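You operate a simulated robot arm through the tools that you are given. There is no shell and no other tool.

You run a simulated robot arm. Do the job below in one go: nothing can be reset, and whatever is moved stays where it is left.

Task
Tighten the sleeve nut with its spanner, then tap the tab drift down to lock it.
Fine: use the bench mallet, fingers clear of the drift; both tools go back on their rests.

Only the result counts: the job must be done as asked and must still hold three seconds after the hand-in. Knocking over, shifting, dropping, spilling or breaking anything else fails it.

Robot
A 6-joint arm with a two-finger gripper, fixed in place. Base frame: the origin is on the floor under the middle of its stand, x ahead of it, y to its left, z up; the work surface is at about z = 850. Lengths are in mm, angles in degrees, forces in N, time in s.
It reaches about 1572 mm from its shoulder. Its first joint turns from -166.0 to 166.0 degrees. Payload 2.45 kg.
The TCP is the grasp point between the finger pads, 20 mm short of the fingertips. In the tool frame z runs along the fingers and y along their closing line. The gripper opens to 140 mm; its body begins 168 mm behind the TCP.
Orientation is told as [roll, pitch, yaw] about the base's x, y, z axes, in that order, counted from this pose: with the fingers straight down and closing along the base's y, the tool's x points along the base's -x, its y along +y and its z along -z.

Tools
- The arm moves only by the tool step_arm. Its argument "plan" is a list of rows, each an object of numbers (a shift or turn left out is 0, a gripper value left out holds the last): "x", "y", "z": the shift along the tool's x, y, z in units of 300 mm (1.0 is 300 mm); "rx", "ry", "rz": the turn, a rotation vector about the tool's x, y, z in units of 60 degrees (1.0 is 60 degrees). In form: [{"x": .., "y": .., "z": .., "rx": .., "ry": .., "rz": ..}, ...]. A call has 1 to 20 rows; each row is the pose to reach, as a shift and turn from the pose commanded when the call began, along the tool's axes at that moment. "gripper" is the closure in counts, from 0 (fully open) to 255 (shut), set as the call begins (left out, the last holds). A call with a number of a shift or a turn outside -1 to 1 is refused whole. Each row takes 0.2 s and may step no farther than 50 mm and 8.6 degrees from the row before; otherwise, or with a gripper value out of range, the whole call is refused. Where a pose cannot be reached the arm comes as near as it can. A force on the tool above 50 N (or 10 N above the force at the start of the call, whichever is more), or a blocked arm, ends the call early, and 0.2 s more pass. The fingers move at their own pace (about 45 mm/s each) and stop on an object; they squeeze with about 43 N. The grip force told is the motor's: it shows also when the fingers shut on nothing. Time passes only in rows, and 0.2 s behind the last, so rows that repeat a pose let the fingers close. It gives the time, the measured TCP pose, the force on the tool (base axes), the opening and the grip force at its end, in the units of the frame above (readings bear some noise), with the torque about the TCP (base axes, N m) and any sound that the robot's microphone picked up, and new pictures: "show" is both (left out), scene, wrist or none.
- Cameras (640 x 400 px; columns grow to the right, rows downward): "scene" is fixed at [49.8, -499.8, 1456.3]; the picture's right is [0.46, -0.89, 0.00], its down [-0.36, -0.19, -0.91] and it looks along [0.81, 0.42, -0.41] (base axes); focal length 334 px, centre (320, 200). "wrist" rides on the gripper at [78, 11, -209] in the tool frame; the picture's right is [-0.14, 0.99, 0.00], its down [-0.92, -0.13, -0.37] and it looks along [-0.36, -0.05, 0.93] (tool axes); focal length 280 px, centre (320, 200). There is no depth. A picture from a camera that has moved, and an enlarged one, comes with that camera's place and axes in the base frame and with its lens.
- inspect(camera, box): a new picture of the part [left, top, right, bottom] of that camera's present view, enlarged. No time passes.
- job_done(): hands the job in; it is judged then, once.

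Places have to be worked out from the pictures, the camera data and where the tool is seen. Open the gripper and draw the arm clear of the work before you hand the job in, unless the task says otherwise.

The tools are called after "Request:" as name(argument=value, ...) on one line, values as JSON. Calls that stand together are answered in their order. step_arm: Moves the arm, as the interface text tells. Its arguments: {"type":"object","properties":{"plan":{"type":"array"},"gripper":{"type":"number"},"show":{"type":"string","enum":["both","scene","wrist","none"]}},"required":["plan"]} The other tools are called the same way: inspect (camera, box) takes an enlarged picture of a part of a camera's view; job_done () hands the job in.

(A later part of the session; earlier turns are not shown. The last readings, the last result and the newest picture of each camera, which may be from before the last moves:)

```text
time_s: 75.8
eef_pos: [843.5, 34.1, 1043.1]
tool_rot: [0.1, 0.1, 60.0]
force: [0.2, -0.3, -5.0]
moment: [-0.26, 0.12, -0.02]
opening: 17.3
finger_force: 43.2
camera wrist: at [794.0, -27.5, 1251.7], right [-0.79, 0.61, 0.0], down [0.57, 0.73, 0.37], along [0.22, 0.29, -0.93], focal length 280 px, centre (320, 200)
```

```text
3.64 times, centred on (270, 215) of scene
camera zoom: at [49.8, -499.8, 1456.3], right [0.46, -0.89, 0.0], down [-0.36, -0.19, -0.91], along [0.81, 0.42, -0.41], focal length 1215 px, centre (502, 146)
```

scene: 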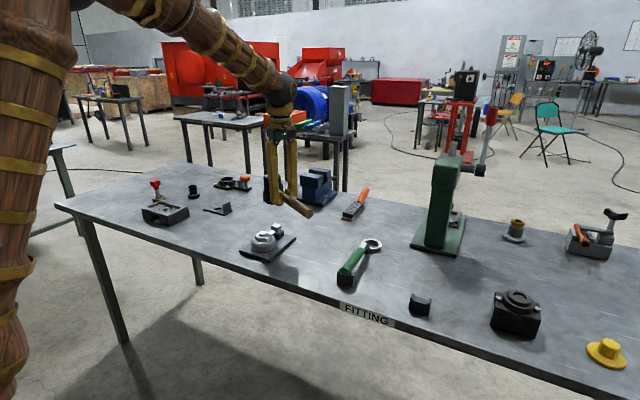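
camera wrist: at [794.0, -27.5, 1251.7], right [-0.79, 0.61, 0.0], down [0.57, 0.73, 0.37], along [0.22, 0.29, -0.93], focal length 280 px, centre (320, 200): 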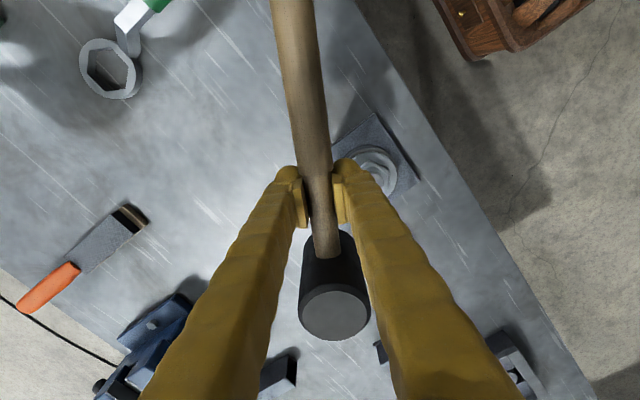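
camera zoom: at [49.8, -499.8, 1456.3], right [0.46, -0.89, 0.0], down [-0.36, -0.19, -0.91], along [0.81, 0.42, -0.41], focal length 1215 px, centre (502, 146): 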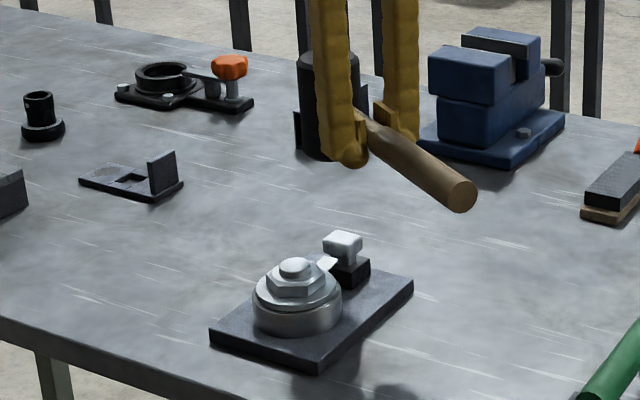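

By camera pose the head should be centred over the drift within ~1.5 mm. I'll lower to about 20 mm above the drift and verify with the scene camera.

Request:
step_arm(plan=[{"x": 0.002, "y": -0.001, "z": 0.08}, {"x": 0.004, "y": -0.0023, "z": 0.16}, {"x": 0.004, "y": -0.0023, "z": 0.243}, {"x": 0.004, "y": -0.0023, "z": 0.243}], show="both")

Request:
inspect(camera="scene", box=[235, 180, 315, 260])

Request:
inspect(camera="wrist", box=[280, 180, 420, 360])

```text
time_s: 76.8
eef_pos: [843.4, 31.1, 967.6]
tool_rot: [0.1, 0.0, 60.0]
force: [0.5, 1.2, -4.4]
moment: [-0.27, 0.13, -0.05]
opening: 17.3
finger_force: 42.4
camera wrist: at [793.9, -29.8, 1176.7], right [-0.79, 0.61, 0.0], down [0.57, 0.73, 0.37], along [0.22, 0.29, -0.93], focal length 280 px, centre (320, 200)
```

scene: 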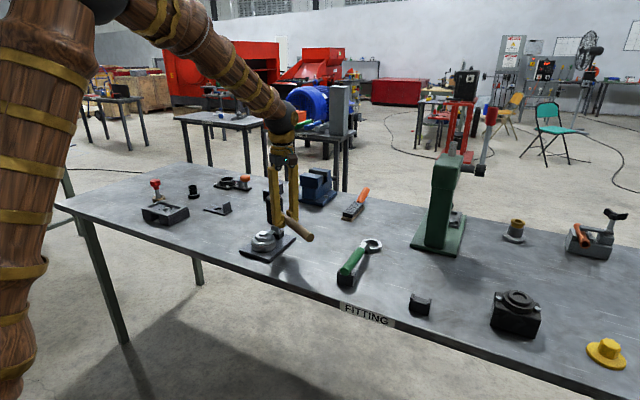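
wrist: 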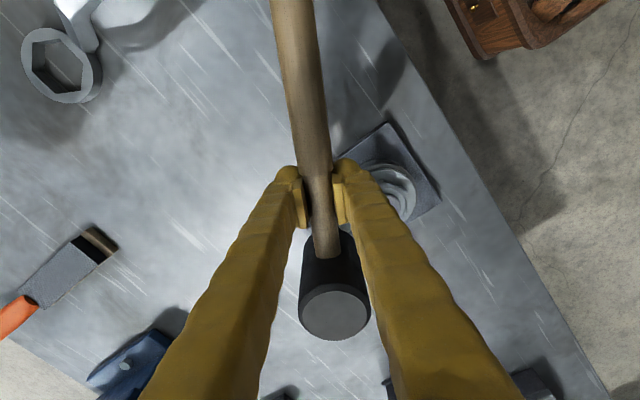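

```text
5.00 times, centred on (275, 220) of scene
camera zoom: at [49.8, -499.8, 1456.3], right [0.46, -0.89, 0.0], down [-0.36, -0.19, -0.91], along [0.81, 0.42, -0.41], focal length 1670 px, centre (545, 100)
```

zoom: 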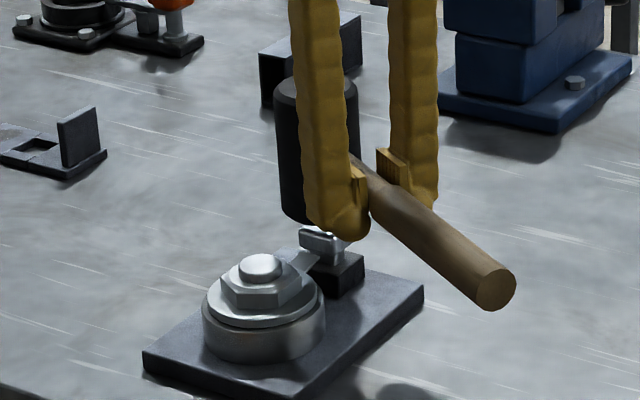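

```text
2.22 times, centred on (350, 270) of wrist
camera zoom: at [793.9, -29.8, 1176.7], right [-0.79, 0.61, 0.0], down [0.57, 0.73, 0.37], along [0.22, 0.29, -0.93], focal length 623 px, centre (253, 44)
```

zoom: 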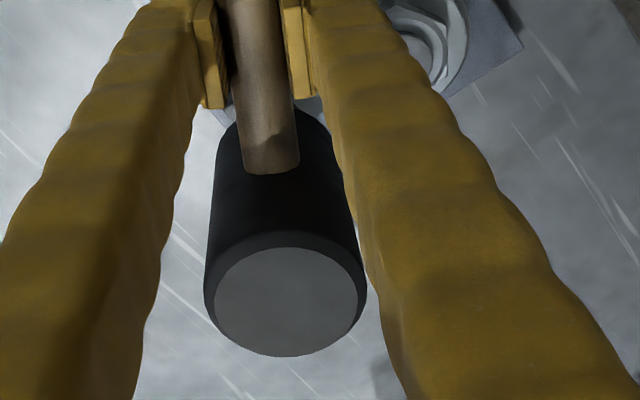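

Scene projection agrees: the head is centred over the drift to within about 3 mm, its face ~19 mm above the drift top, with fingers well away. I'll give a first moderate tap: raise 15 mm, strike to ~5 mm below the current drift top, and lift off.

Request:
step_arm(plan=[{"z": -0.05}, {"z": 0.08}, {"z": 0.08}, {"z": 0.0}, {"z": -0.05}, {"z": -0.05}], show="both")

Request:
inspect(camera="scene", box=[235, 180, 315, 260])

```text
time_s: 78.2
eef_pos: [843.5, 30.7, 985.3]
tool_rot: [0.0, 0.1, 60.0]
force: [-1.1, -0.1, -5.0]
moment: [-0.25, 0.15, 0.01]
opening: 17.0
finger_force: 42.6
camera wrist: at [794.4, -31.0, 1193.6], right [-0.79, 0.61, 0.0], down [0.57, 0.73, 0.37], along [0.22, 0.29, -0.93], focal length 280 px, centre (320, 200)
```

scene: 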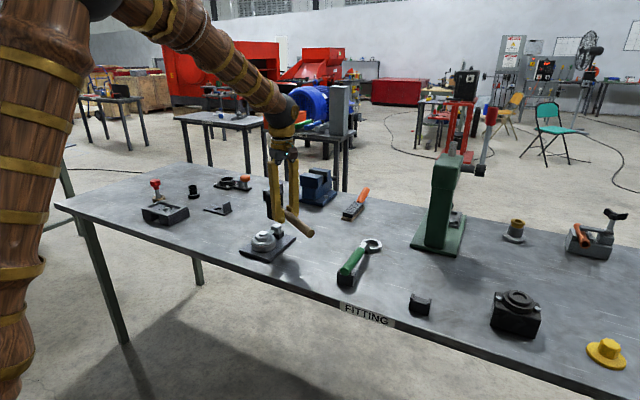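
wrist: 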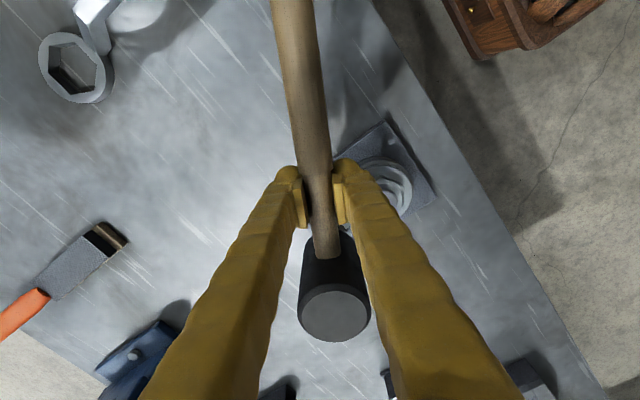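

```text
5.00 times, centred on (275, 220) of scene
camera zoom: at [49.8, -499.8, 1456.3], right [0.46, -0.89, 0.0], down [-0.36, -0.19, -0.91], along [0.81, 0.42, -0.41], focal length 1670 px, centre (545, 100)
```

zoom: 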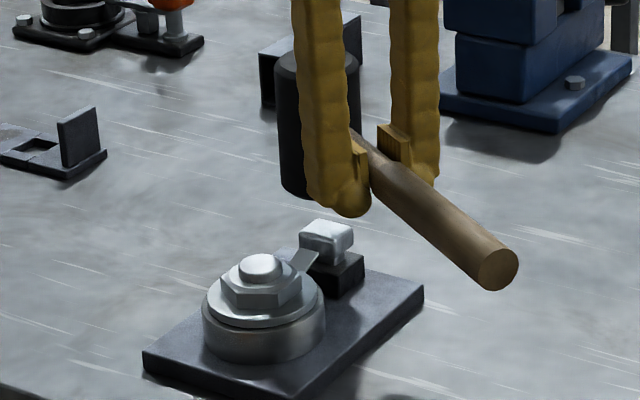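

Let me look closely at the drift and tab after that tap.

Request:
inspect(camera="scene", box=[250, 212, 300, 252])

```text
10.00 times, centred on (275, 232) of scene
camera zoom: at [49.8, -499.8, 1456.3], right [0.46, -0.89, 0.0], down [-0.36, -0.19, -0.91], along [0.81, 0.42, -0.41], focal length 3340 px, centre (770, -120)
```

zoom: 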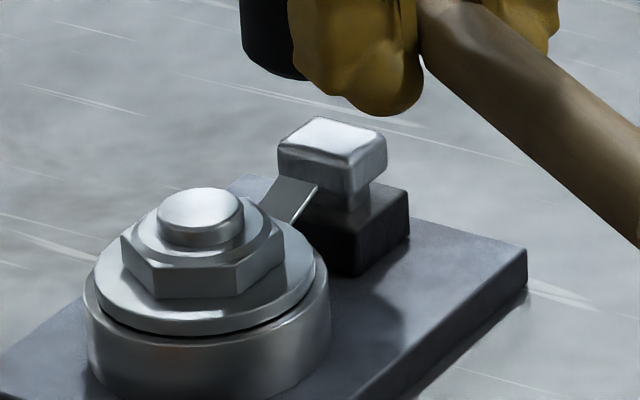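

The tap worked: the drift head is about 5 mm lower and the tab has begun to fold; the mallet has not slipped in the grip. I'll tap again ~7 mm deeper.

Request:
step_arm(plan=[{"z": 0.03}, {"z": 0.161}, {"z": 0.161}, {"z": 0.06}, {"z": 0.0}, {"z": 0.0}], show="both")

Request:
inspect(camera="scene", box=[250, 212, 300, 252])

```text
time_s: 78.9
eef_pos: [843.9, 27.0, 943.0]
tool_rot: [-0.1, 0.1, 60.0]
force: [-5.5, -4.1, 11.3]
moment: [0.46, -0.1, 0.2]
opening: 17.4
finger_force: 42.9
stopped in row 3: the force on the tool passed its limit at 62 N (the readings are from after the stop); the commanded pose is now the measured one
camera wrist: at [792.9, -32.6, 1151.9], right [-0.79, 0.61, 0.0], down [0.57, 0.73, 0.37], along [0.23, 0.29, -0.93], focal length 280 px, centre (320, 200)
```

scene: 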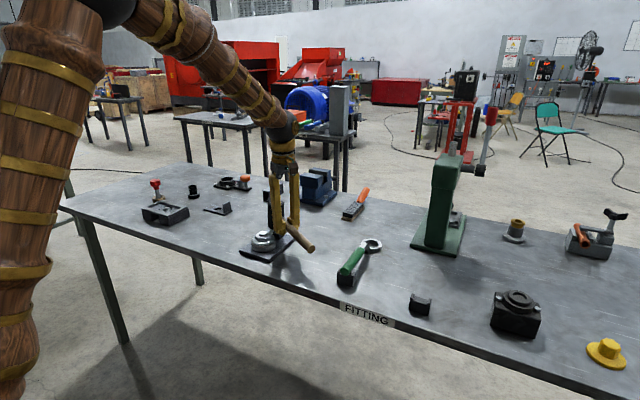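
wrist: 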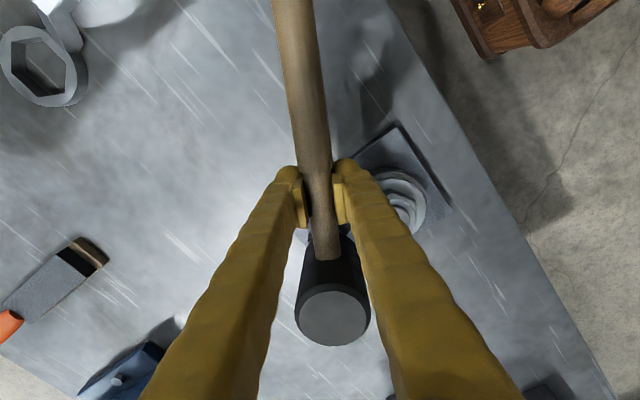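

```text
10.00 times, centred on (275, 232) of scene
camera zoom: at [49.8, -499.8, 1456.3], right [0.46, -0.89, 0.0], down [-0.36, -0.19, -0.91], along [0.81, 0.42, -0.41], focal length 3340 px, centre (770, -120)
```

zoom: 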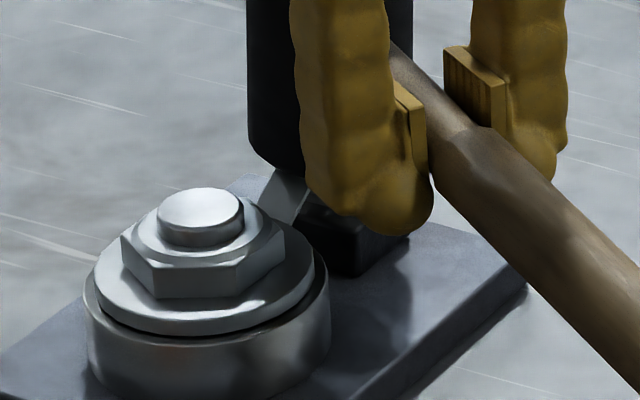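

The second tap hit something solid (62 N peak). I'll lift off and look at the drift.

Request:
step_arm(plan=[{"z": -0.05}, {"z": -0.13}, {"z": -0.2}, {"z": -0.2}], show="wrist")

Request:
inspect(camera="scene", box=[250, 212, 300, 252])

Request:
inspect(camera="scene", box=[240, 180, 310, 260])

```text
time_s: 79.9
eef_pos: [843.4, 28.1, 1002.7]
tool_rot: [-0.2, 0.1, 60.1]
force: [-0.7, -0.1, -3.9]
moment: [-0.25, 0.1, 0.01]
opening: 17.3
finger_force: 42.6
camera wrist: at [793.8, -32.7, 1211.3], right [-0.79, 0.61, 0.0], down [0.57, 0.73, 0.37], along [0.23, 0.29, -0.93], focal length 280 px, centre (320, 200)
```

wrist: 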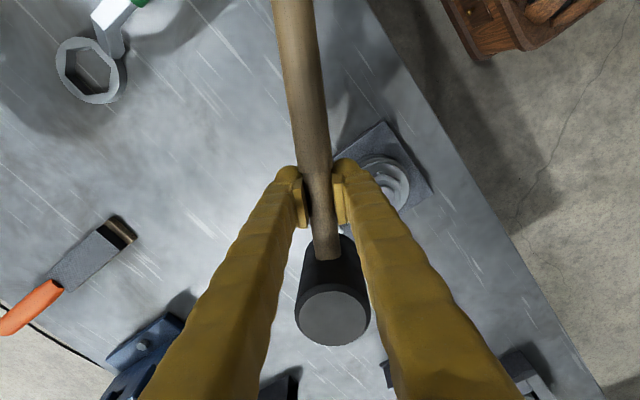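

```text
10.00 times, centred on (275, 232) of scene
camera zoom: at [49.8, -499.8, 1456.3], right [0.46, -0.89, 0.0], down [-0.36, -0.19, -0.91], along [0.81, 0.42, -0.41], focal length 3340 px, centre (770, -120)
```

zoom: 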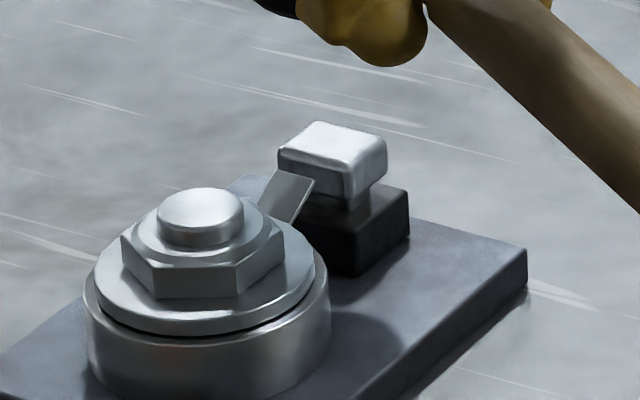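

```text
5.00 times, centred on (275, 220) of scene
camera zoom: at [49.8, -499.8, 1456.3], right [0.46, -0.89, 0.0], down [-0.36, -0.19, -0.91], along [0.81, 0.42, -0.41], focal length 1670 px, centre (545, 100)
```

zoom: 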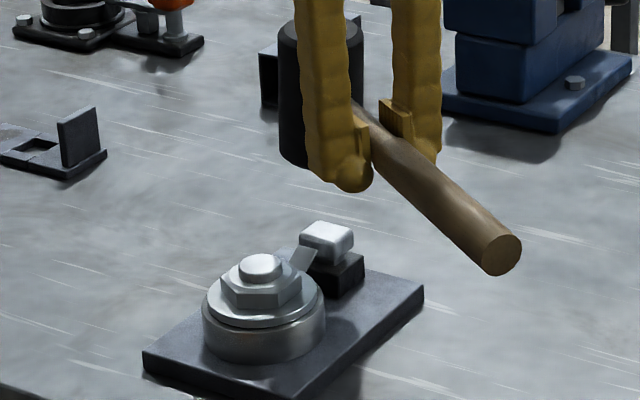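

The drift is now ~7 mm down from its start and the tab is folding up against the nut, with a little stem still showing. I'll tap again.

Request:
step_arm(plan=[{"z": 0.07}, {"z": 0.12}, {"z": 0.235}, {"z": 0.235}, {"z": 0.1}, {"z": 0.0}, {"z": 0.0}], show="wrist")

Request:
inspect(camera="scene", box=[250, 212, 300, 252])

```text
time_s: 80.8
eef_pos: [844.2, 25.0, 937.1]
tool_rot: [-0.4, -0.1, 59.9]
force: [-4.2, -3.6, 9.4]
moment: [0.46, -0.15, 0.13]
opening: 17.4
finger_force: 42.8
stopped in row 4: the force on the tool passed its limit at 52 N (the readings are from after the stop); the commanded pose is now the measured one
camera wrist: at [793.3, -35.3, 1144.7], right [-0.79, 0.62, -0.01], down [0.57, 0.73, 0.37], along [0.23, 0.29, -0.93], focal length 280 px, centre (320, 200)
```

wrist: 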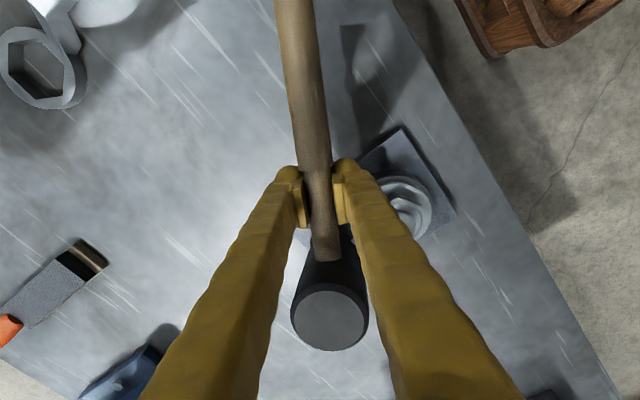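

```text
10.00 times, centred on (275, 232) of scene
camera zoom: at [49.8, -499.8, 1456.3], right [0.46, -0.89, 0.0], down [-0.36, -0.19, -0.91], along [0.81, 0.42, -0.41], focal length 3340 px, centre (770, -120)
```

zoom: 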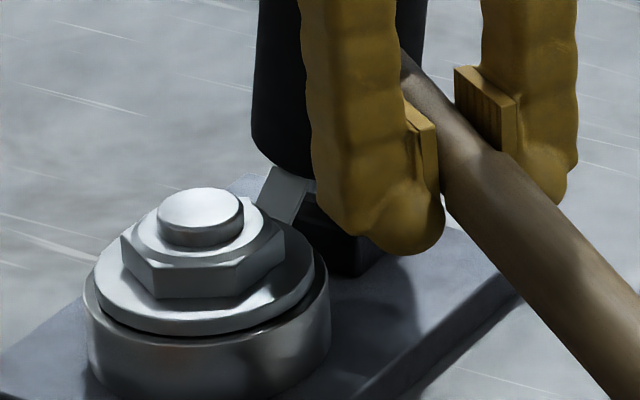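

The arm has been pushed back a few mm and the mallet pitched ~3.5° nose-up in the grip. I'll lift, re-centre over the drift (+6 mm y), tilt the tool to level the head, and look at the drift.

Request:
step_arm(plan=[{"z": -0.06}, {"x": -0.005, "y": 0.003, "z": -0.13, "rx": -0.002, "ry": 0.015}, {"x": -0.01, "y": 0.006, "z": -0.2, "rx": -0.004, "ry": 0.03}, {"x": -0.015, "y": 0.009, "z": -0.2, "rx": -0.0067, "ry": 0.045}, {"x": -0.0195, "y": 0.009, "z": -0.2, "rx": -0.0067, "ry": 0.06}, {"x": -0.0195, "y": 0.009, "z": -0.2, "rx": -0.0067, "ry": 0.06}], show="wrist")

Request:
inspect(camera="scene", box=[250, 212, 300, 252])

Request:
inspect(camera="scene", box=[240, 170, 310, 260])

```text
time_s: 82.2
eef_pos: [844.9, 31.9, 996.3]
tool_rot: [-0.1, 3.7, 59.9]
force: [-0.9, 0.1, -4.6]
moment: [-0.24, 0.16, 0.01]
opening: 17.2
finger_force: 42.5
camera wrist: at [801.8, -18.4, 1208.3], right [-0.79, 0.62, -0.01], down [0.58, 0.75, 0.31], along [0.2, 0.24, -0.95], focal length 280 px, centre (320, 200)
```

wrist: 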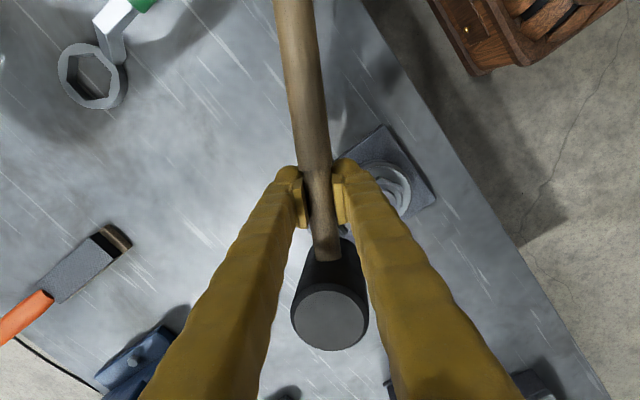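

```text
10.00 times, centred on (275, 232) of scene
camera zoom: at [49.8, -499.8, 1456.3], right [0.46, -0.89, 0.0], down [-0.36, -0.19, -0.91], along [0.81, 0.42, -0.41], focal length 3340 px, centre (770, -120)
```

zoom: 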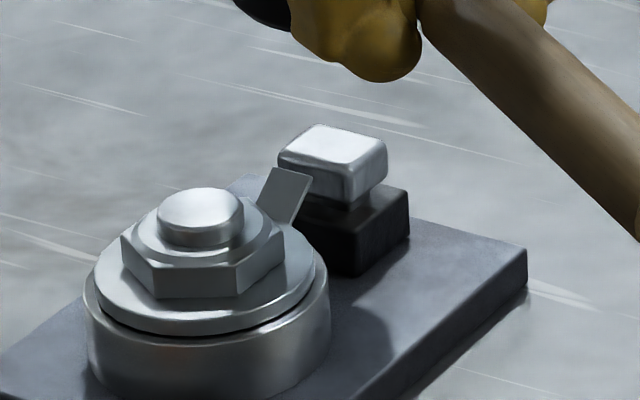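

```text
4.44 times, centred on (275, 215) of scene
camera zoom: at [49.8, -499.8, 1456.3], right [0.46, -0.89, 0.0], down [-0.36, -0.19, -0.91], along [0.81, 0.42, -0.41], focal length 1484 px, centre (520, 133)
```

zoom: 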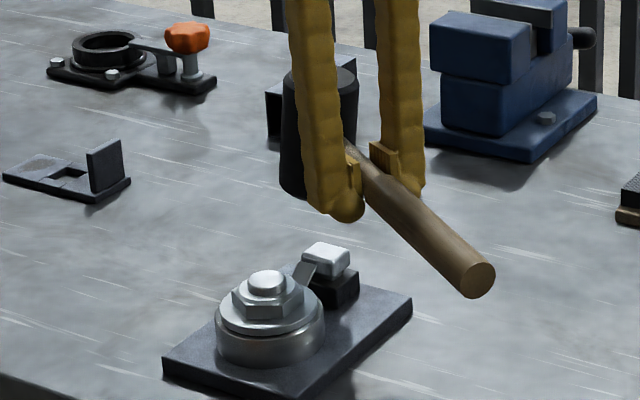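

Drift is now ~8 mm down and the tab noticeably more upright; each tap adds 1–1.5 mm. I'll tap again, striking vertically with the tool tilted.

Request:
step_arm(plan=[{"x": -0.0043, "z": 0.0666}, {"x": -0.0064, "z": 0.0998}, {"x": -0.0133, "z": 0.2063}, {"x": -0.0133, "z": 0.2063}, {"x": -0.0064, "z": 0.0998}, {"x": 0, "z": 0}, {"x": 0, "z": 0}], show="wrist")

Request:
inspect(camera="scene", box=[250, 212, 300, 252])

```text
time_s: 83.8
eef_pos: [846.3, 32.0, 997.7]
tool_rot: [0.0, 3.7, 59.9]
force: [-0.3, 0.2, -3.9]
moment: [-0.23, 0.14, -0.01]
opening: 17.2
finger_force: 42.7
camera wrist: at [803.4, -18.7, 1210.0], right [-0.79, 0.62, -0.01], down [0.58, 0.75, 0.31], along [0.2, 0.24, -0.95], focal length 280 px, centre (320, 200)
```

wrist: 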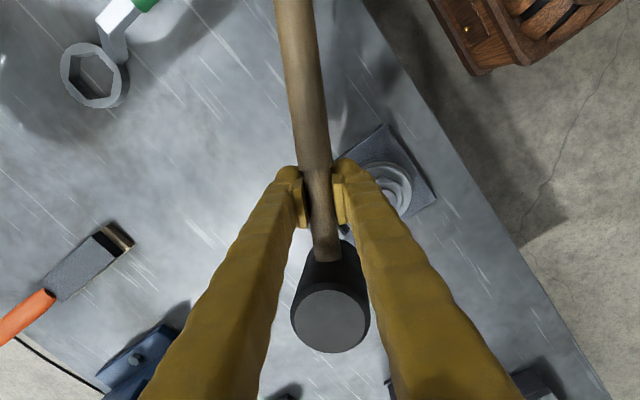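

```text
10.00 times, centred on (275, 232) of scene
camera zoom: at [49.8, -499.8, 1456.3], right [0.46, -0.89, 0.0], down [-0.36, -0.19, -0.91], along [0.81, 0.42, -0.41], focal length 3340 px, centre (770, -120)
```

zoom: 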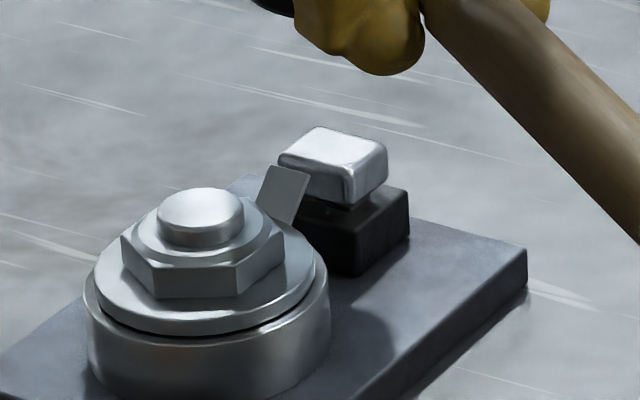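

The drift dropped slightly again. I'll look at higher zoom to see how much stem remains.

Request:
inspect(camera="scene", box=[268, 220, 294, 242])

```text
16.00 times, centred on (281, 231) of scene
camera zoom: at [49.8, -499.8, 1456.3], right [0.46, -0.89, 0.0], down [-0.36, -0.19, -0.91], along [0.81, 0.42, -0.41], focal length 5344 px, centre (944, -296)
```

zoom: 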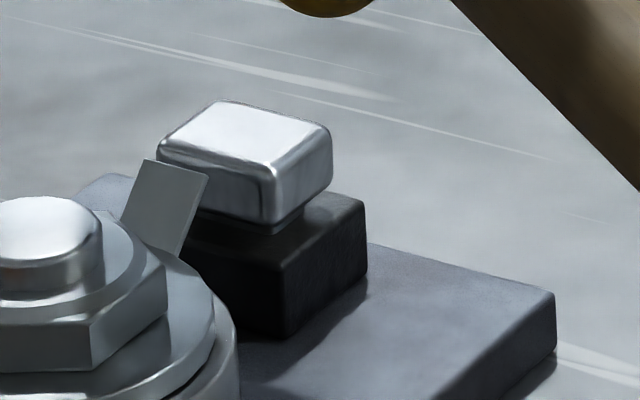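

There may be a millimetre or two left. I'll strike again a bit faster.

Request:
step_arm(plan=[{"x": -0.003, "z": 0.05}, {"x": -0.0069, "z": 0.1065}, {"x": -0.0144, "z": 0.2229}, {"x": -0.0144, "z": 0.2229}, {"x": -0.0069, "z": 0.1065}, {"x": 0, "z": 0}, {"x": 0, "z": 0}], show="wrist")

Request:
inspect(camera="scene", box=[268, 220, 294, 242])

```text
time_s: 85.4
eef_pos: [844.7, 31.0, 997.9]
tool_rot: [0.1, 3.7, 59.9]
force: [0.4, 0.2, -4.3]
moment: [-0.26, 0.13, 0.0]
opening: 17.2
finger_force: 42.6
camera wrist: at [801.4, -19.5, 1210.7], right [-0.79, 0.62, -0.01], down [0.58, 0.75, 0.31], along [0.2, 0.24, -0.95], focal length 280 px, centre (320, 200)
```

wrist: 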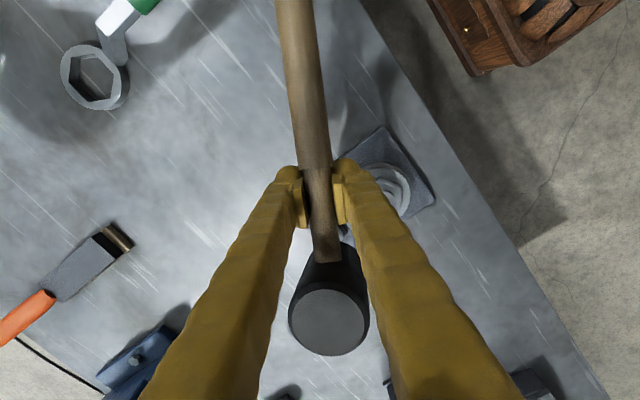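

```text
16.00 times, centred on (281, 231) of scene
camera zoom: at [49.8, -499.8, 1456.3], right [0.46, -0.89, 0.0], down [-0.36, -0.19, -0.91], along [0.81, 0.42, -0.41], focal length 5344 px, centre (944, -296)
```

zoom: 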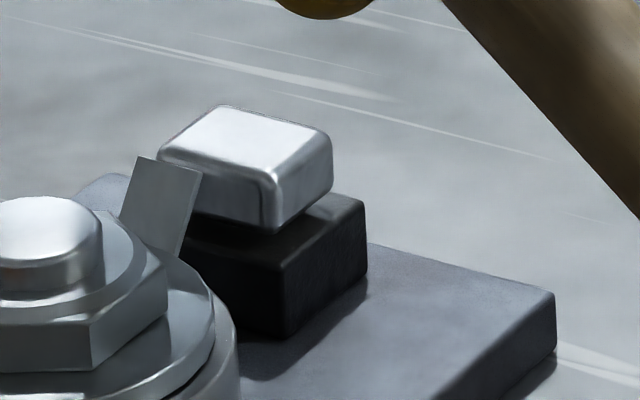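

Another ~1 mm (about 10 mm total). I'll level the head by 2° more and strike faster with less follow-through.

Request:
step_arm(plan=[{"ry": 0.035}, {"x": -0.0032, "z": 0.0499, "ry": 0.035}, {"x": -0.0135, "z": 0.2096, "ry": 0.035}, {"x": -0.0032, "z": 0.0499, "ry": 0.035}, {"x": 0, "z": 0, "ry": 0.035}, {"x": 0, "z": 0, "ry": 0.035}], show="wrist")

Request:
inspect(camera="scene", box=[268, 220, 294, 242])

```text
time_s: 86.8
eef_pos: [845.1, 32.9, 995.7]
tool_rot: [0.0, 5.8, 59.9]
force: [-0.3, -0.4, -5.0]
moment: [-0.2, 0.12, 0.01]
opening: 17.2
finger_force: 42.8
camera wrist: at [806.7, -10.8, 1210.3], right [-0.79, 0.62, -0.01], down [0.59, 0.76, 0.27], along [0.18, 0.21, -0.96], focal length 280 px, centre (320, 200)
```

wrist: 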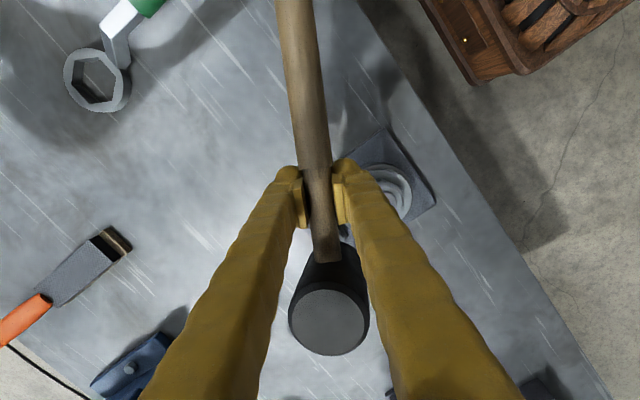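

```text
16.00 times, centred on (281, 231) of scene
camera zoom: at [49.8, -499.8, 1456.3], right [0.46, -0.89, 0.0], down [-0.36, -0.19, -0.91], along [0.81, 0.42, -0.41], focal length 5344 px, centre (944, -296)
```

zoom: 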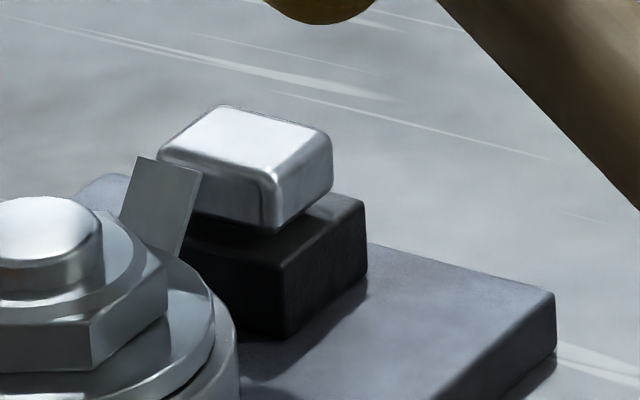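

No change — the quick return seems to have pulled back before contact. I'll strike with a brief hold.

Request:
step_arm(plan=[{"x": -0.0061, "z": 0.0597}, {"x": -0.0222, "z": 0.2189}, {"x": -0.0222, "z": 0.2189}, {"x": -0.0061, "z": 0.0597}, {"x": 0, "z": 0}, {"x": 0, "z": 0}], show="wrist")

Request:
inspect(camera="scene", box=[268, 220, 294, 242])

```text
time_s: 88.2
eef_pos: [845.8, 33.2, 994.0]
tool_rot: [-0.1, 5.8, 59.9]
force: [-0.1, -0.2, -4.6]
moment: [-0.25, 0.14, -0.02]
opening: 17.4
finger_force: 42.6
camera wrist: at [805.7, -10.0, 1209.6], right [-0.79, 0.62, -0.01], down [0.59, 0.76, 0.27], along [0.18, 0.21, -0.96], focal length 280 px, centre (320, 200)
```

wrist: 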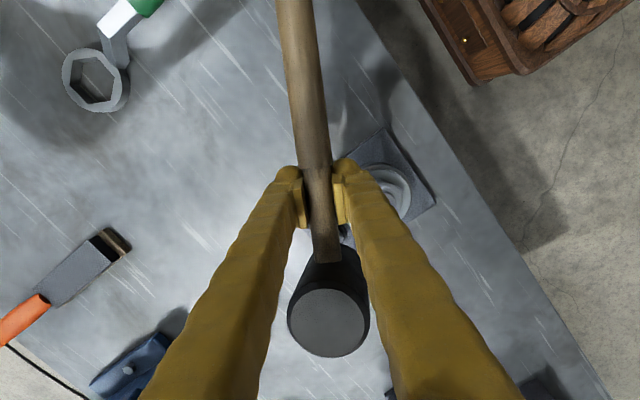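

```text
16.00 times, centred on (281, 231) of scene
camera zoom: at [49.8, -499.8, 1456.3], right [0.46, -0.89, 0.0], down [-0.36, -0.19, -0.91], along [0.81, 0.42, -0.41], focal length 5344 px, centre (944, -296)
```

zoom: 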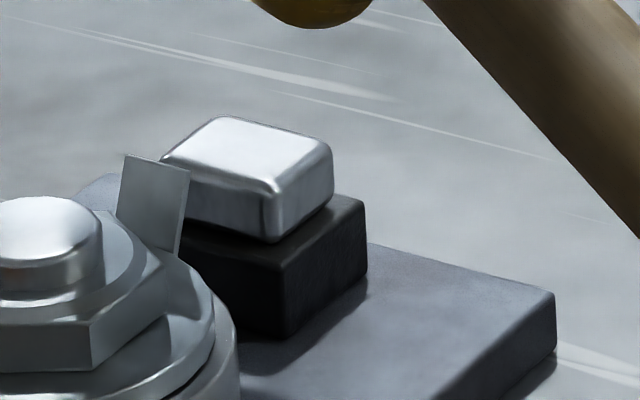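

That worked well (+2.8 mm); the head is nearly down on its block and the tab is almost upright. One more same-speed strike, 3 mm deeper.

Request:
step_arm(plan=[{"x": -0.0071, "z": 0.0697}, {"x": -0.0232, "z": 0.2289}, {"x": -0.0232, "z": 0.2289}, {"x": -0.0061, "z": 0.0697}, {"x": 0, "z": 0}, {"x": 0, "z": 0}], show="wrist")

Request:
inspect(camera="scene", box=[268, 220, 294, 242])

```text
time_s: 89.6
eef_pos: [844.7, 29.4, 992.9]
tool_rot: [0.0, 5.8, 59.9]
force: [-0.2, 0.4, -5.1]
moment: [-0.23, 0.12, 0.02]
opening: 17.2
finger_force: 42.4
camera wrist: at [805.9, -12.8, 1207.9], right [-0.79, 0.62, -0.01], down [0.59, 0.76, 0.27], along [0.18, 0.21, -0.96], focal length 280 px, centre (320, 200)
```

wrist: 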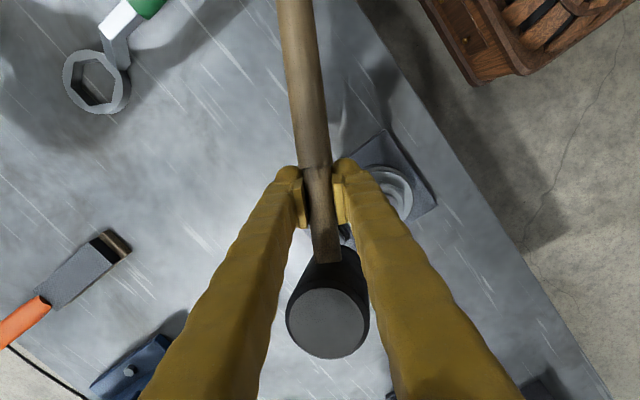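

```text
16.00 times, centred on (281, 231) of scene
camera zoom: at [49.8, -499.8, 1456.3], right [0.46, -0.89, 0.0], down [-0.36, -0.19, -0.91], along [0.81, 0.42, -0.41], focal length 5344 px, centre (944, -296)
```

zoom: 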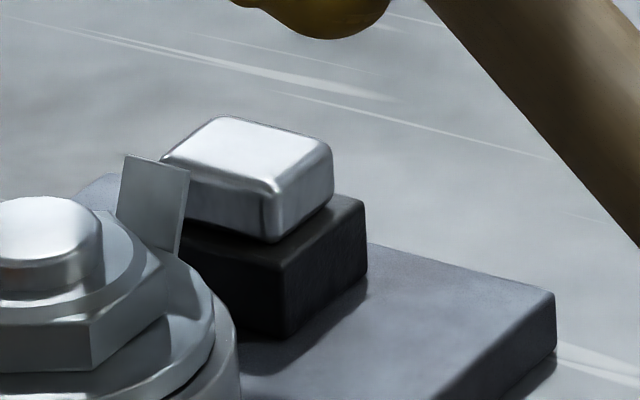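

No further movement: total travel is now about 12 mm with the head down on its guide, so it looks bottomed. I'll step away and view the drift and tab from the wrist camera to confirm.

Request:
step_arm(plan=[{"x": 0.0067, "z": -0.0663}, {"x": 0.07, "y": 0.001, "z": -0.055, "rx": -0.0105, "rz": 0.103}, {"x": 0.14, "y": 0.002, "z": -0.047, "rx": -0.021, "rz": 0.206}, {"x": 0.21, "y": 0.004, "z": -0.04, "rx": -0.0314, "rz": 0.309}, {"x": 0.28, "y": 0.005, "z": -0.03, "rx": -0.0419, "rz": 0.412}, {"x": 0.346, "y": 0.006, "z": -0.022, "rx": -0.0523, "rz": 0.515}, {"x": 0.346, "y": 0.006, "z": -0.022, "rx": -0.0628, "rz": 0.6185}, {"x": 0.346, "y": 0.006, "z": -0.022, "rx": -0.0628, "rz": 0.6185}], show="both")

Request:
inspect(camera="scene", box=[250, 215, 300, 255])

```text
time_s: 91.4
eef_pos: [791.8, -55.1, 1013.3]
tool_rot: [0.0, 5.7, 22.6]
force: [-0.8, -0.1, -4.9]
moment: [-0.09, 0.25, 0.02]
opening: 17.2
finger_force: 42.7
camera wrist: at [734.0, -66.7, 1227.7], right [-0.25, 0.97, -0.01], down [0.93, 0.25, 0.27], along [0.27, 0.06, -0.96], focal length 280 px, centre (320, 200)
```

scene: 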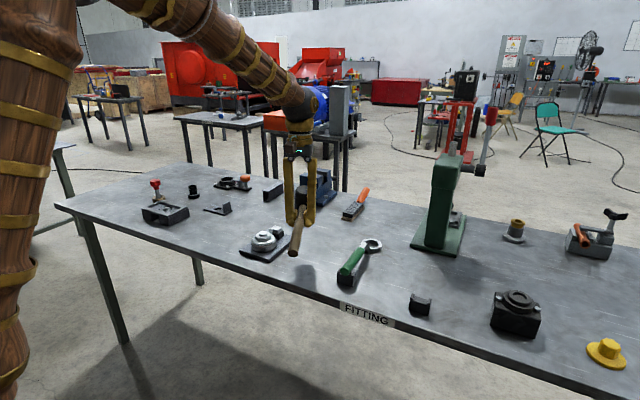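
wrist: 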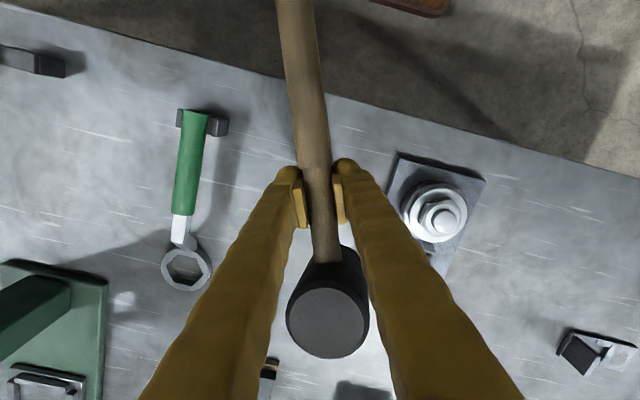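

```text
10.00 times, centred on (275, 235) of scene
camera zoom: at [49.8, -499.8, 1456.3], right [0.46, -0.89, 0.0], down [-0.36, -0.19, -0.91], along [0.81, 0.42, -0.41], focal length 3340 px, centre (770, -150)
```

zoom: 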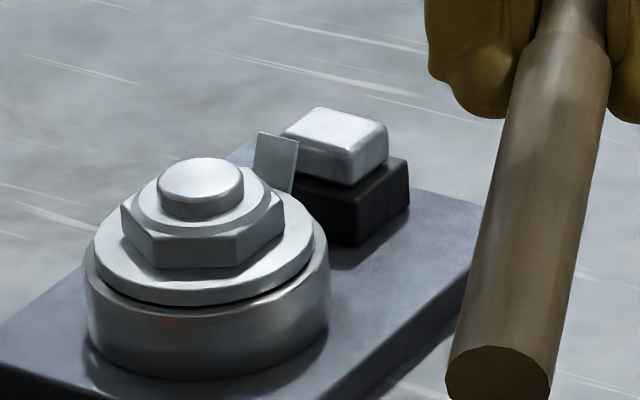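

The drift is hidden behind the finger in this view; I'll shift sideways ~45 mm to expose it.

Request:
step_arm(plan=[{"y": -0.08}, {"y": -0.16}, {"y": -0.16}], show="wrist")

Request:
inspect(camera="wrist", box=[420, 160, 540, 280])

```text
time_s: 92.2
eef_pos: [809.4, -99.5, 1012.7]
tool_rot: [0.0, 5.8, 22.5]
force: [-0.3, 0.0, -3.8]
moment: [-0.13, 0.24, -0.01]
opening: 17.2
finger_force: 42.7
camera wrist: at [752.1, -111.0, 1228.3], right [-0.25, 0.97, -0.01], down [0.93, 0.25, 0.27], along [0.27, 0.06, -0.96], focal length 280 px, centre (320, 200)
```

wrist: 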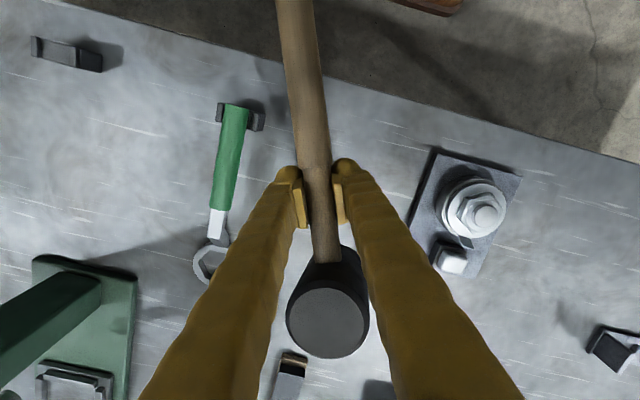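

```text
3.33 times, centred on (480, 220) of wrist
camera zoom: at [752.1, -111.0, 1228.3], right [-0.25, 0.97, -0.01], down [0.93, 0.25, 0.27], along [0.27, 0.06, -0.96], focal length 935 px, centre (-213, 133)
```

zoom: 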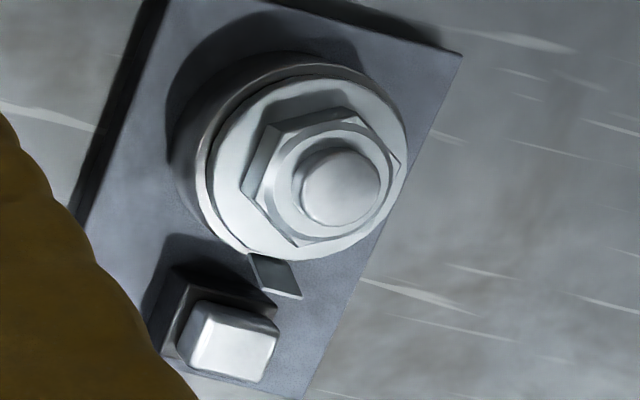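

I'll zoom in on the drift and tab from this side.

Request:
inspect(camera="wrist", box=[430, 225, 490, 280])

Request:
inspect(camera="wrist", box=[435, 165, 515, 225])

```text
7.27 times, centred on (460, 252) of wrist
camera zoom: at [752.1, -111.0, 1228.3], right [-0.25, 0.97, -0.01], down [0.93, 0.25, 0.27], along [0.27, 0.06, -0.96], focal length 2039 px, centre (-698, -182)
```

zoom: 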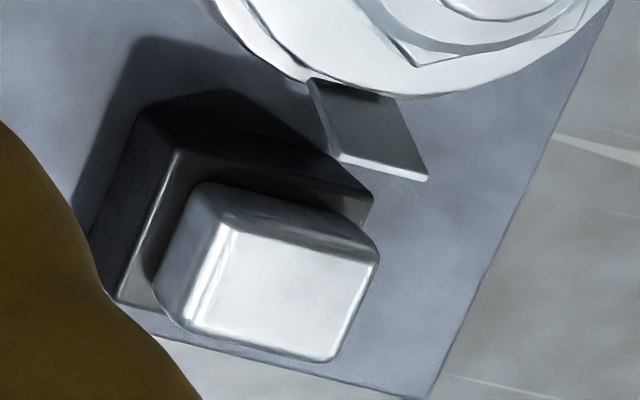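

```text
6.67 times, centred on (475, 195) of wrist
camera zoom: at [752.1, -111.0, 1228.3], right [-0.25, 0.97, -0.01], down [0.93, 0.25, 0.27], along [0.27, 0.06, -0.96], focal length 1869 px, centre (-713, 233)
```

zoom: 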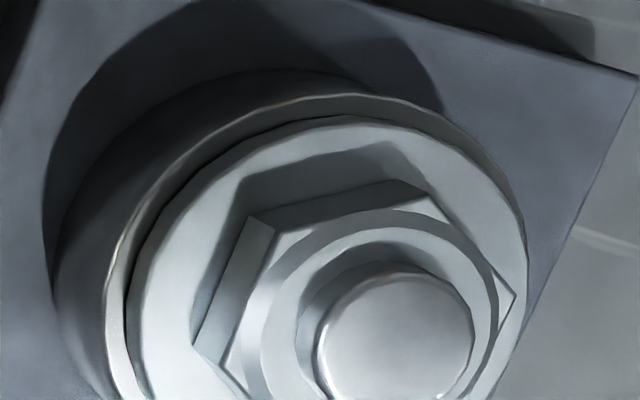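

The gap under the drift head is hard to judge (perhaps 1–2 mm), and my last strike may only have touched because the arm lags a quick return. I'll go back over the drift and strike with a longer dwell to be sure.

Request:
step_arm(plan=[{"x": -0.0456, "y": 0.0598, "z": -0.0046, "rx": 0.0105, "rz": -0.1036}, {"x": -0.0912, "y": 0.1196, "z": -0.0093, "rx": 0.0211, "rz": -0.2073}, {"x": -0.1369, "y": 0.1794, "z": -0.0139, "rx": 0.0316, "rz": -0.3109}, {"x": -0.1825, "y": 0.2391, "z": -0.0185, "rx": 0.0421, "rz": -0.4145}, {"x": -0.2281, "y": 0.2989, "z": -0.0232, "rx": 0.0527, "rz": -0.5182}, {"x": -0.2737, "y": 0.3587, "z": -0.0278, "rx": 0.0632, "rz": -0.6218}, {"x": -0.2737, "y": 0.3587, "z": -0.0278, "rx": 0.0632, "rz": -0.6218}, {"x": -0.2737, "y": 0.3587, "z": -0.0278, "rx": 0.0632, "rz": -0.6218}], show="both")

Request:
inspect(camera="scene", box=[245, 170, 305, 250])

```text
time_s: 94.0
eef_pos: [842.4, 32.1, 1012.2]
tool_rot: [-0.1, 5.7, 60.1]
force: [0.0, -0.3, -4.7]
moment: [-0.24, 0.13, 0.0]
opening: 17.3
finger_force: 42.5
camera wrist: at [805.5, -11.4, 1227.2], right [-0.79, 0.61, -0.01], down [0.59, 0.76, 0.27], along [0.18, 0.21, -0.96], focal length 280 px, centre (320, 200)
```

scene: 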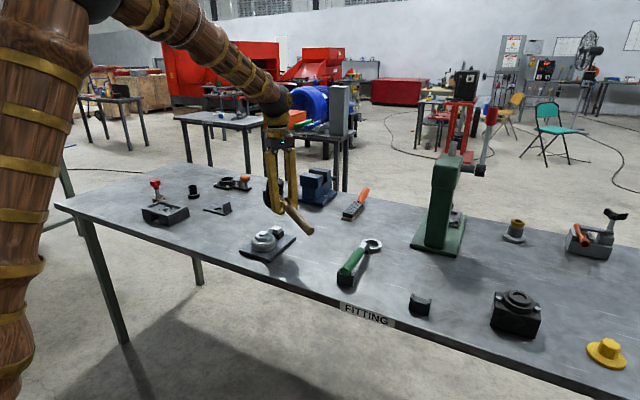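
wrist: 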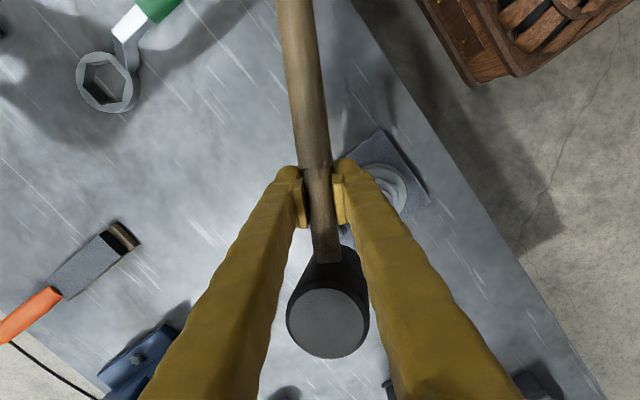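

```text
5.00 times, centred on (275, 210) of scene
camera zoom: at [49.8, -499.8, 1456.3], right [0.46, -0.89, 0.0], down [-0.36, -0.19, -0.91], along [0.81, 0.42, -0.41], focal length 1670 px, centre (545, 150)
```

zoom: 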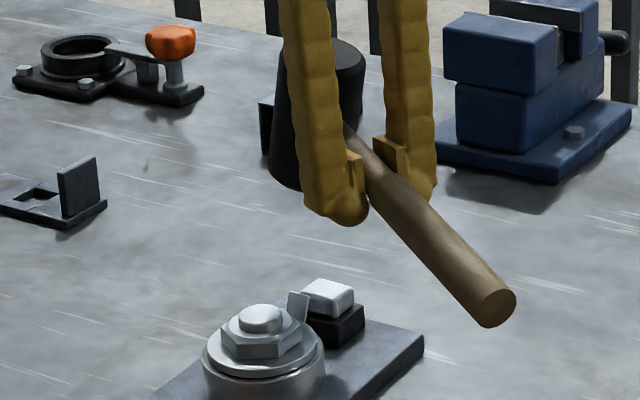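

The scene view shows the mallet has also rolled ~7–8° about its handle from off-centre hits, and is pitched ~6° in the grip. I'll roll the tool +7.6° to square the head over the drift before striking again.

Request:
step_arm(plan=[{"rx": 0.06, "ry": 0.005}, {"rx": 0.127, "ry": 0.01}, {"rx": 0.127, "ry": 0.01}, {"rx": 0.127, "ry": 0.01}], show="both")

Request:
inspect(camera="scene", box=[245, 160, 315, 250])

Request:
inspect(camera="wrist", box=[260, 180, 420, 370])

```text
time_s: 95.0
eef_pos: [844.2, 32.0, 1012.4]
tool_rot: [-7.6, 6.3, 60.1]
force: [-0.4, 0.0, -4.0]
moment: [-0.22, 0.12, 0.01]
opening: 17.1
finger_force: 43.1
camera wrist: at [782.4, 3.8, 1224.7], right [-0.79, 0.6, -0.15], down [0.55, 0.79, 0.28], along [0.28, 0.14, -0.95], focal length 280 px, centre (320, 200)
```

scene: 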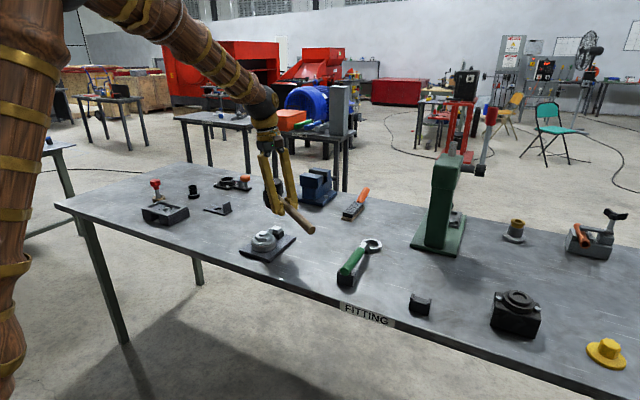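
wrist: 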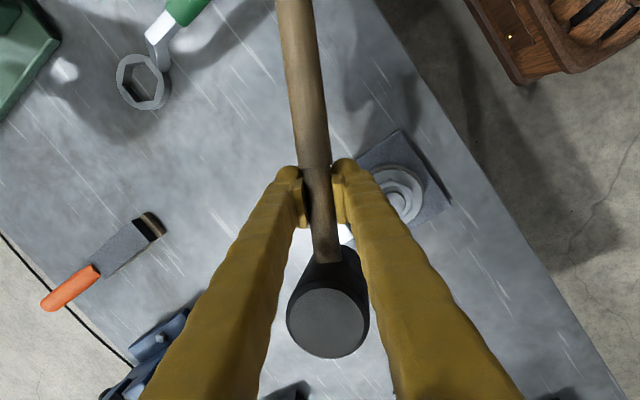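

```text
4.44 times, centred on (280, 205) of scene
camera zoom: at [49.8, -499.8, 1456.3], right [0.46, -0.89, 0.0], down [-0.36, -0.19, -0.91], along [0.81, 0.42, -0.41], focal length 1484 px, centre (498, 178)
```

zoom: 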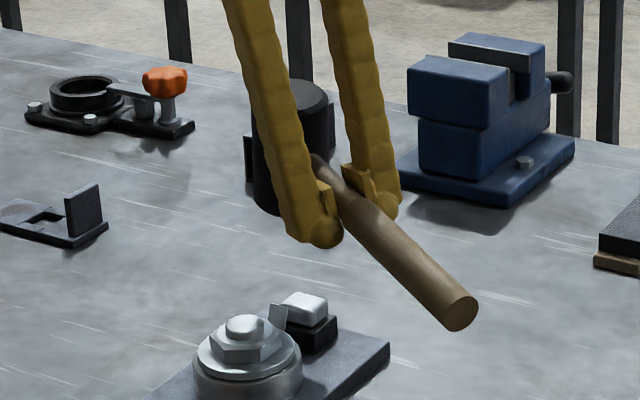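

```text
2.11 times, centred on (340, 275) of wrist
camera zoom: at [782.4, 3.8, 1224.7], right [-0.79, 0.6, -0.15], down [0.55, 0.79, 0.28], along [0.28, 0.14, -0.95], focal length 590 px, centre (278, 42)
```

zoom: 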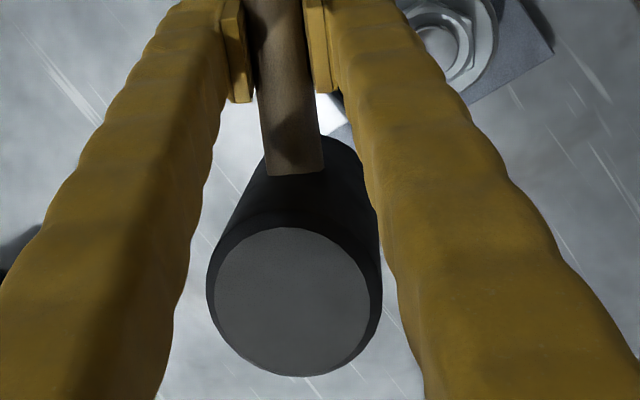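

Working it through, the handle tail sits ~18 mm low, so the mallet is really ~13° nose-up in the grip (≈7° still uncorrected) plus ~4° roll left. I'll add those corrections so the face is square.

Request:
step_arm(plan=[{"rx": 0.03, "ry": 0.056}, {"rx": 0.06, "ry": 0.113}, {"rx": 0.06, "ry": 0.113}, {"rx": 0.06, "ry": 0.113}], show="both")

Request:
inspect(camera="scene", box=[245, 160, 315, 250])

```text
time_s: 96.0
eef_pos: [845.8, 31.7, 1011.7]
tool_rot: [-11.4, 13.0, 58.8]
force: [0.5, -0.3, -3.5]
moment: [-0.25, 0.16, -0.02]
opening: 17.3
finger_force: 43.0
camera wrist: at [783.7, 32.7, 1226.4], right [-0.79, 0.58, -0.22], down [0.55, 0.82, 0.17], along [0.28, 0.01, -0.96], focal length 280 px, centre (320, 200)
```

scene: 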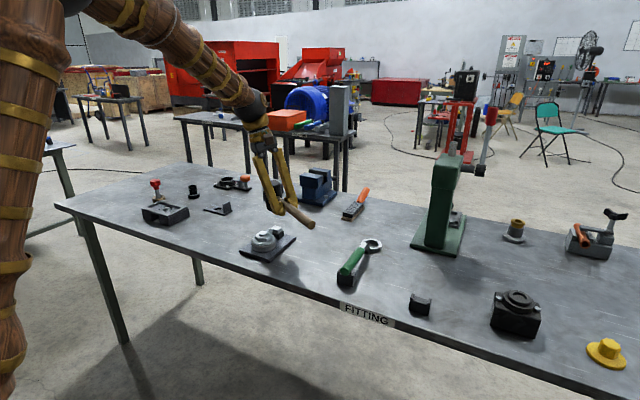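
wrist: 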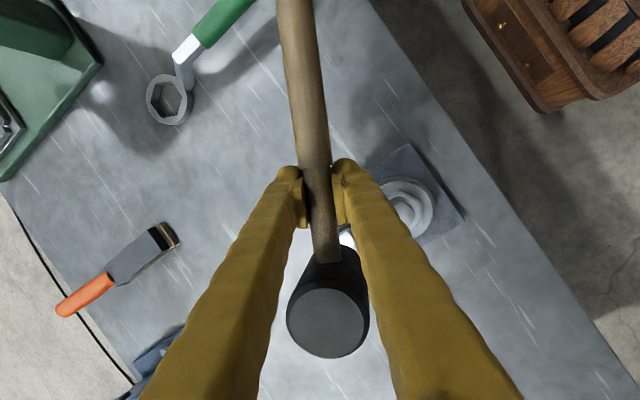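

```text
4.44 times, centred on (280, 205) of scene
camera zoom: at [49.8, -499.8, 1456.3], right [0.46, -0.89, 0.0], down [-0.36, -0.19, -0.91], along [0.81, 0.42, -0.41], focal length 1484 px, centre (498, 178)
```

zoom: 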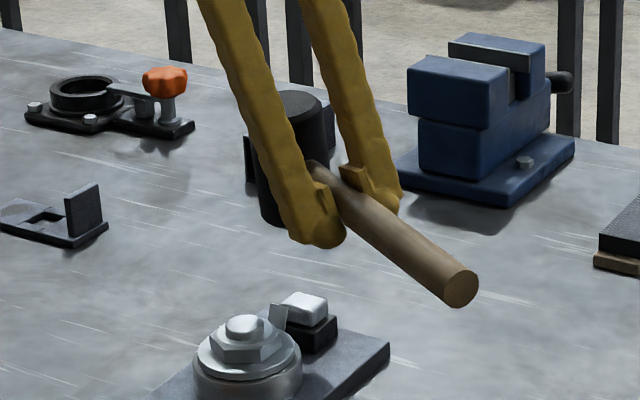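

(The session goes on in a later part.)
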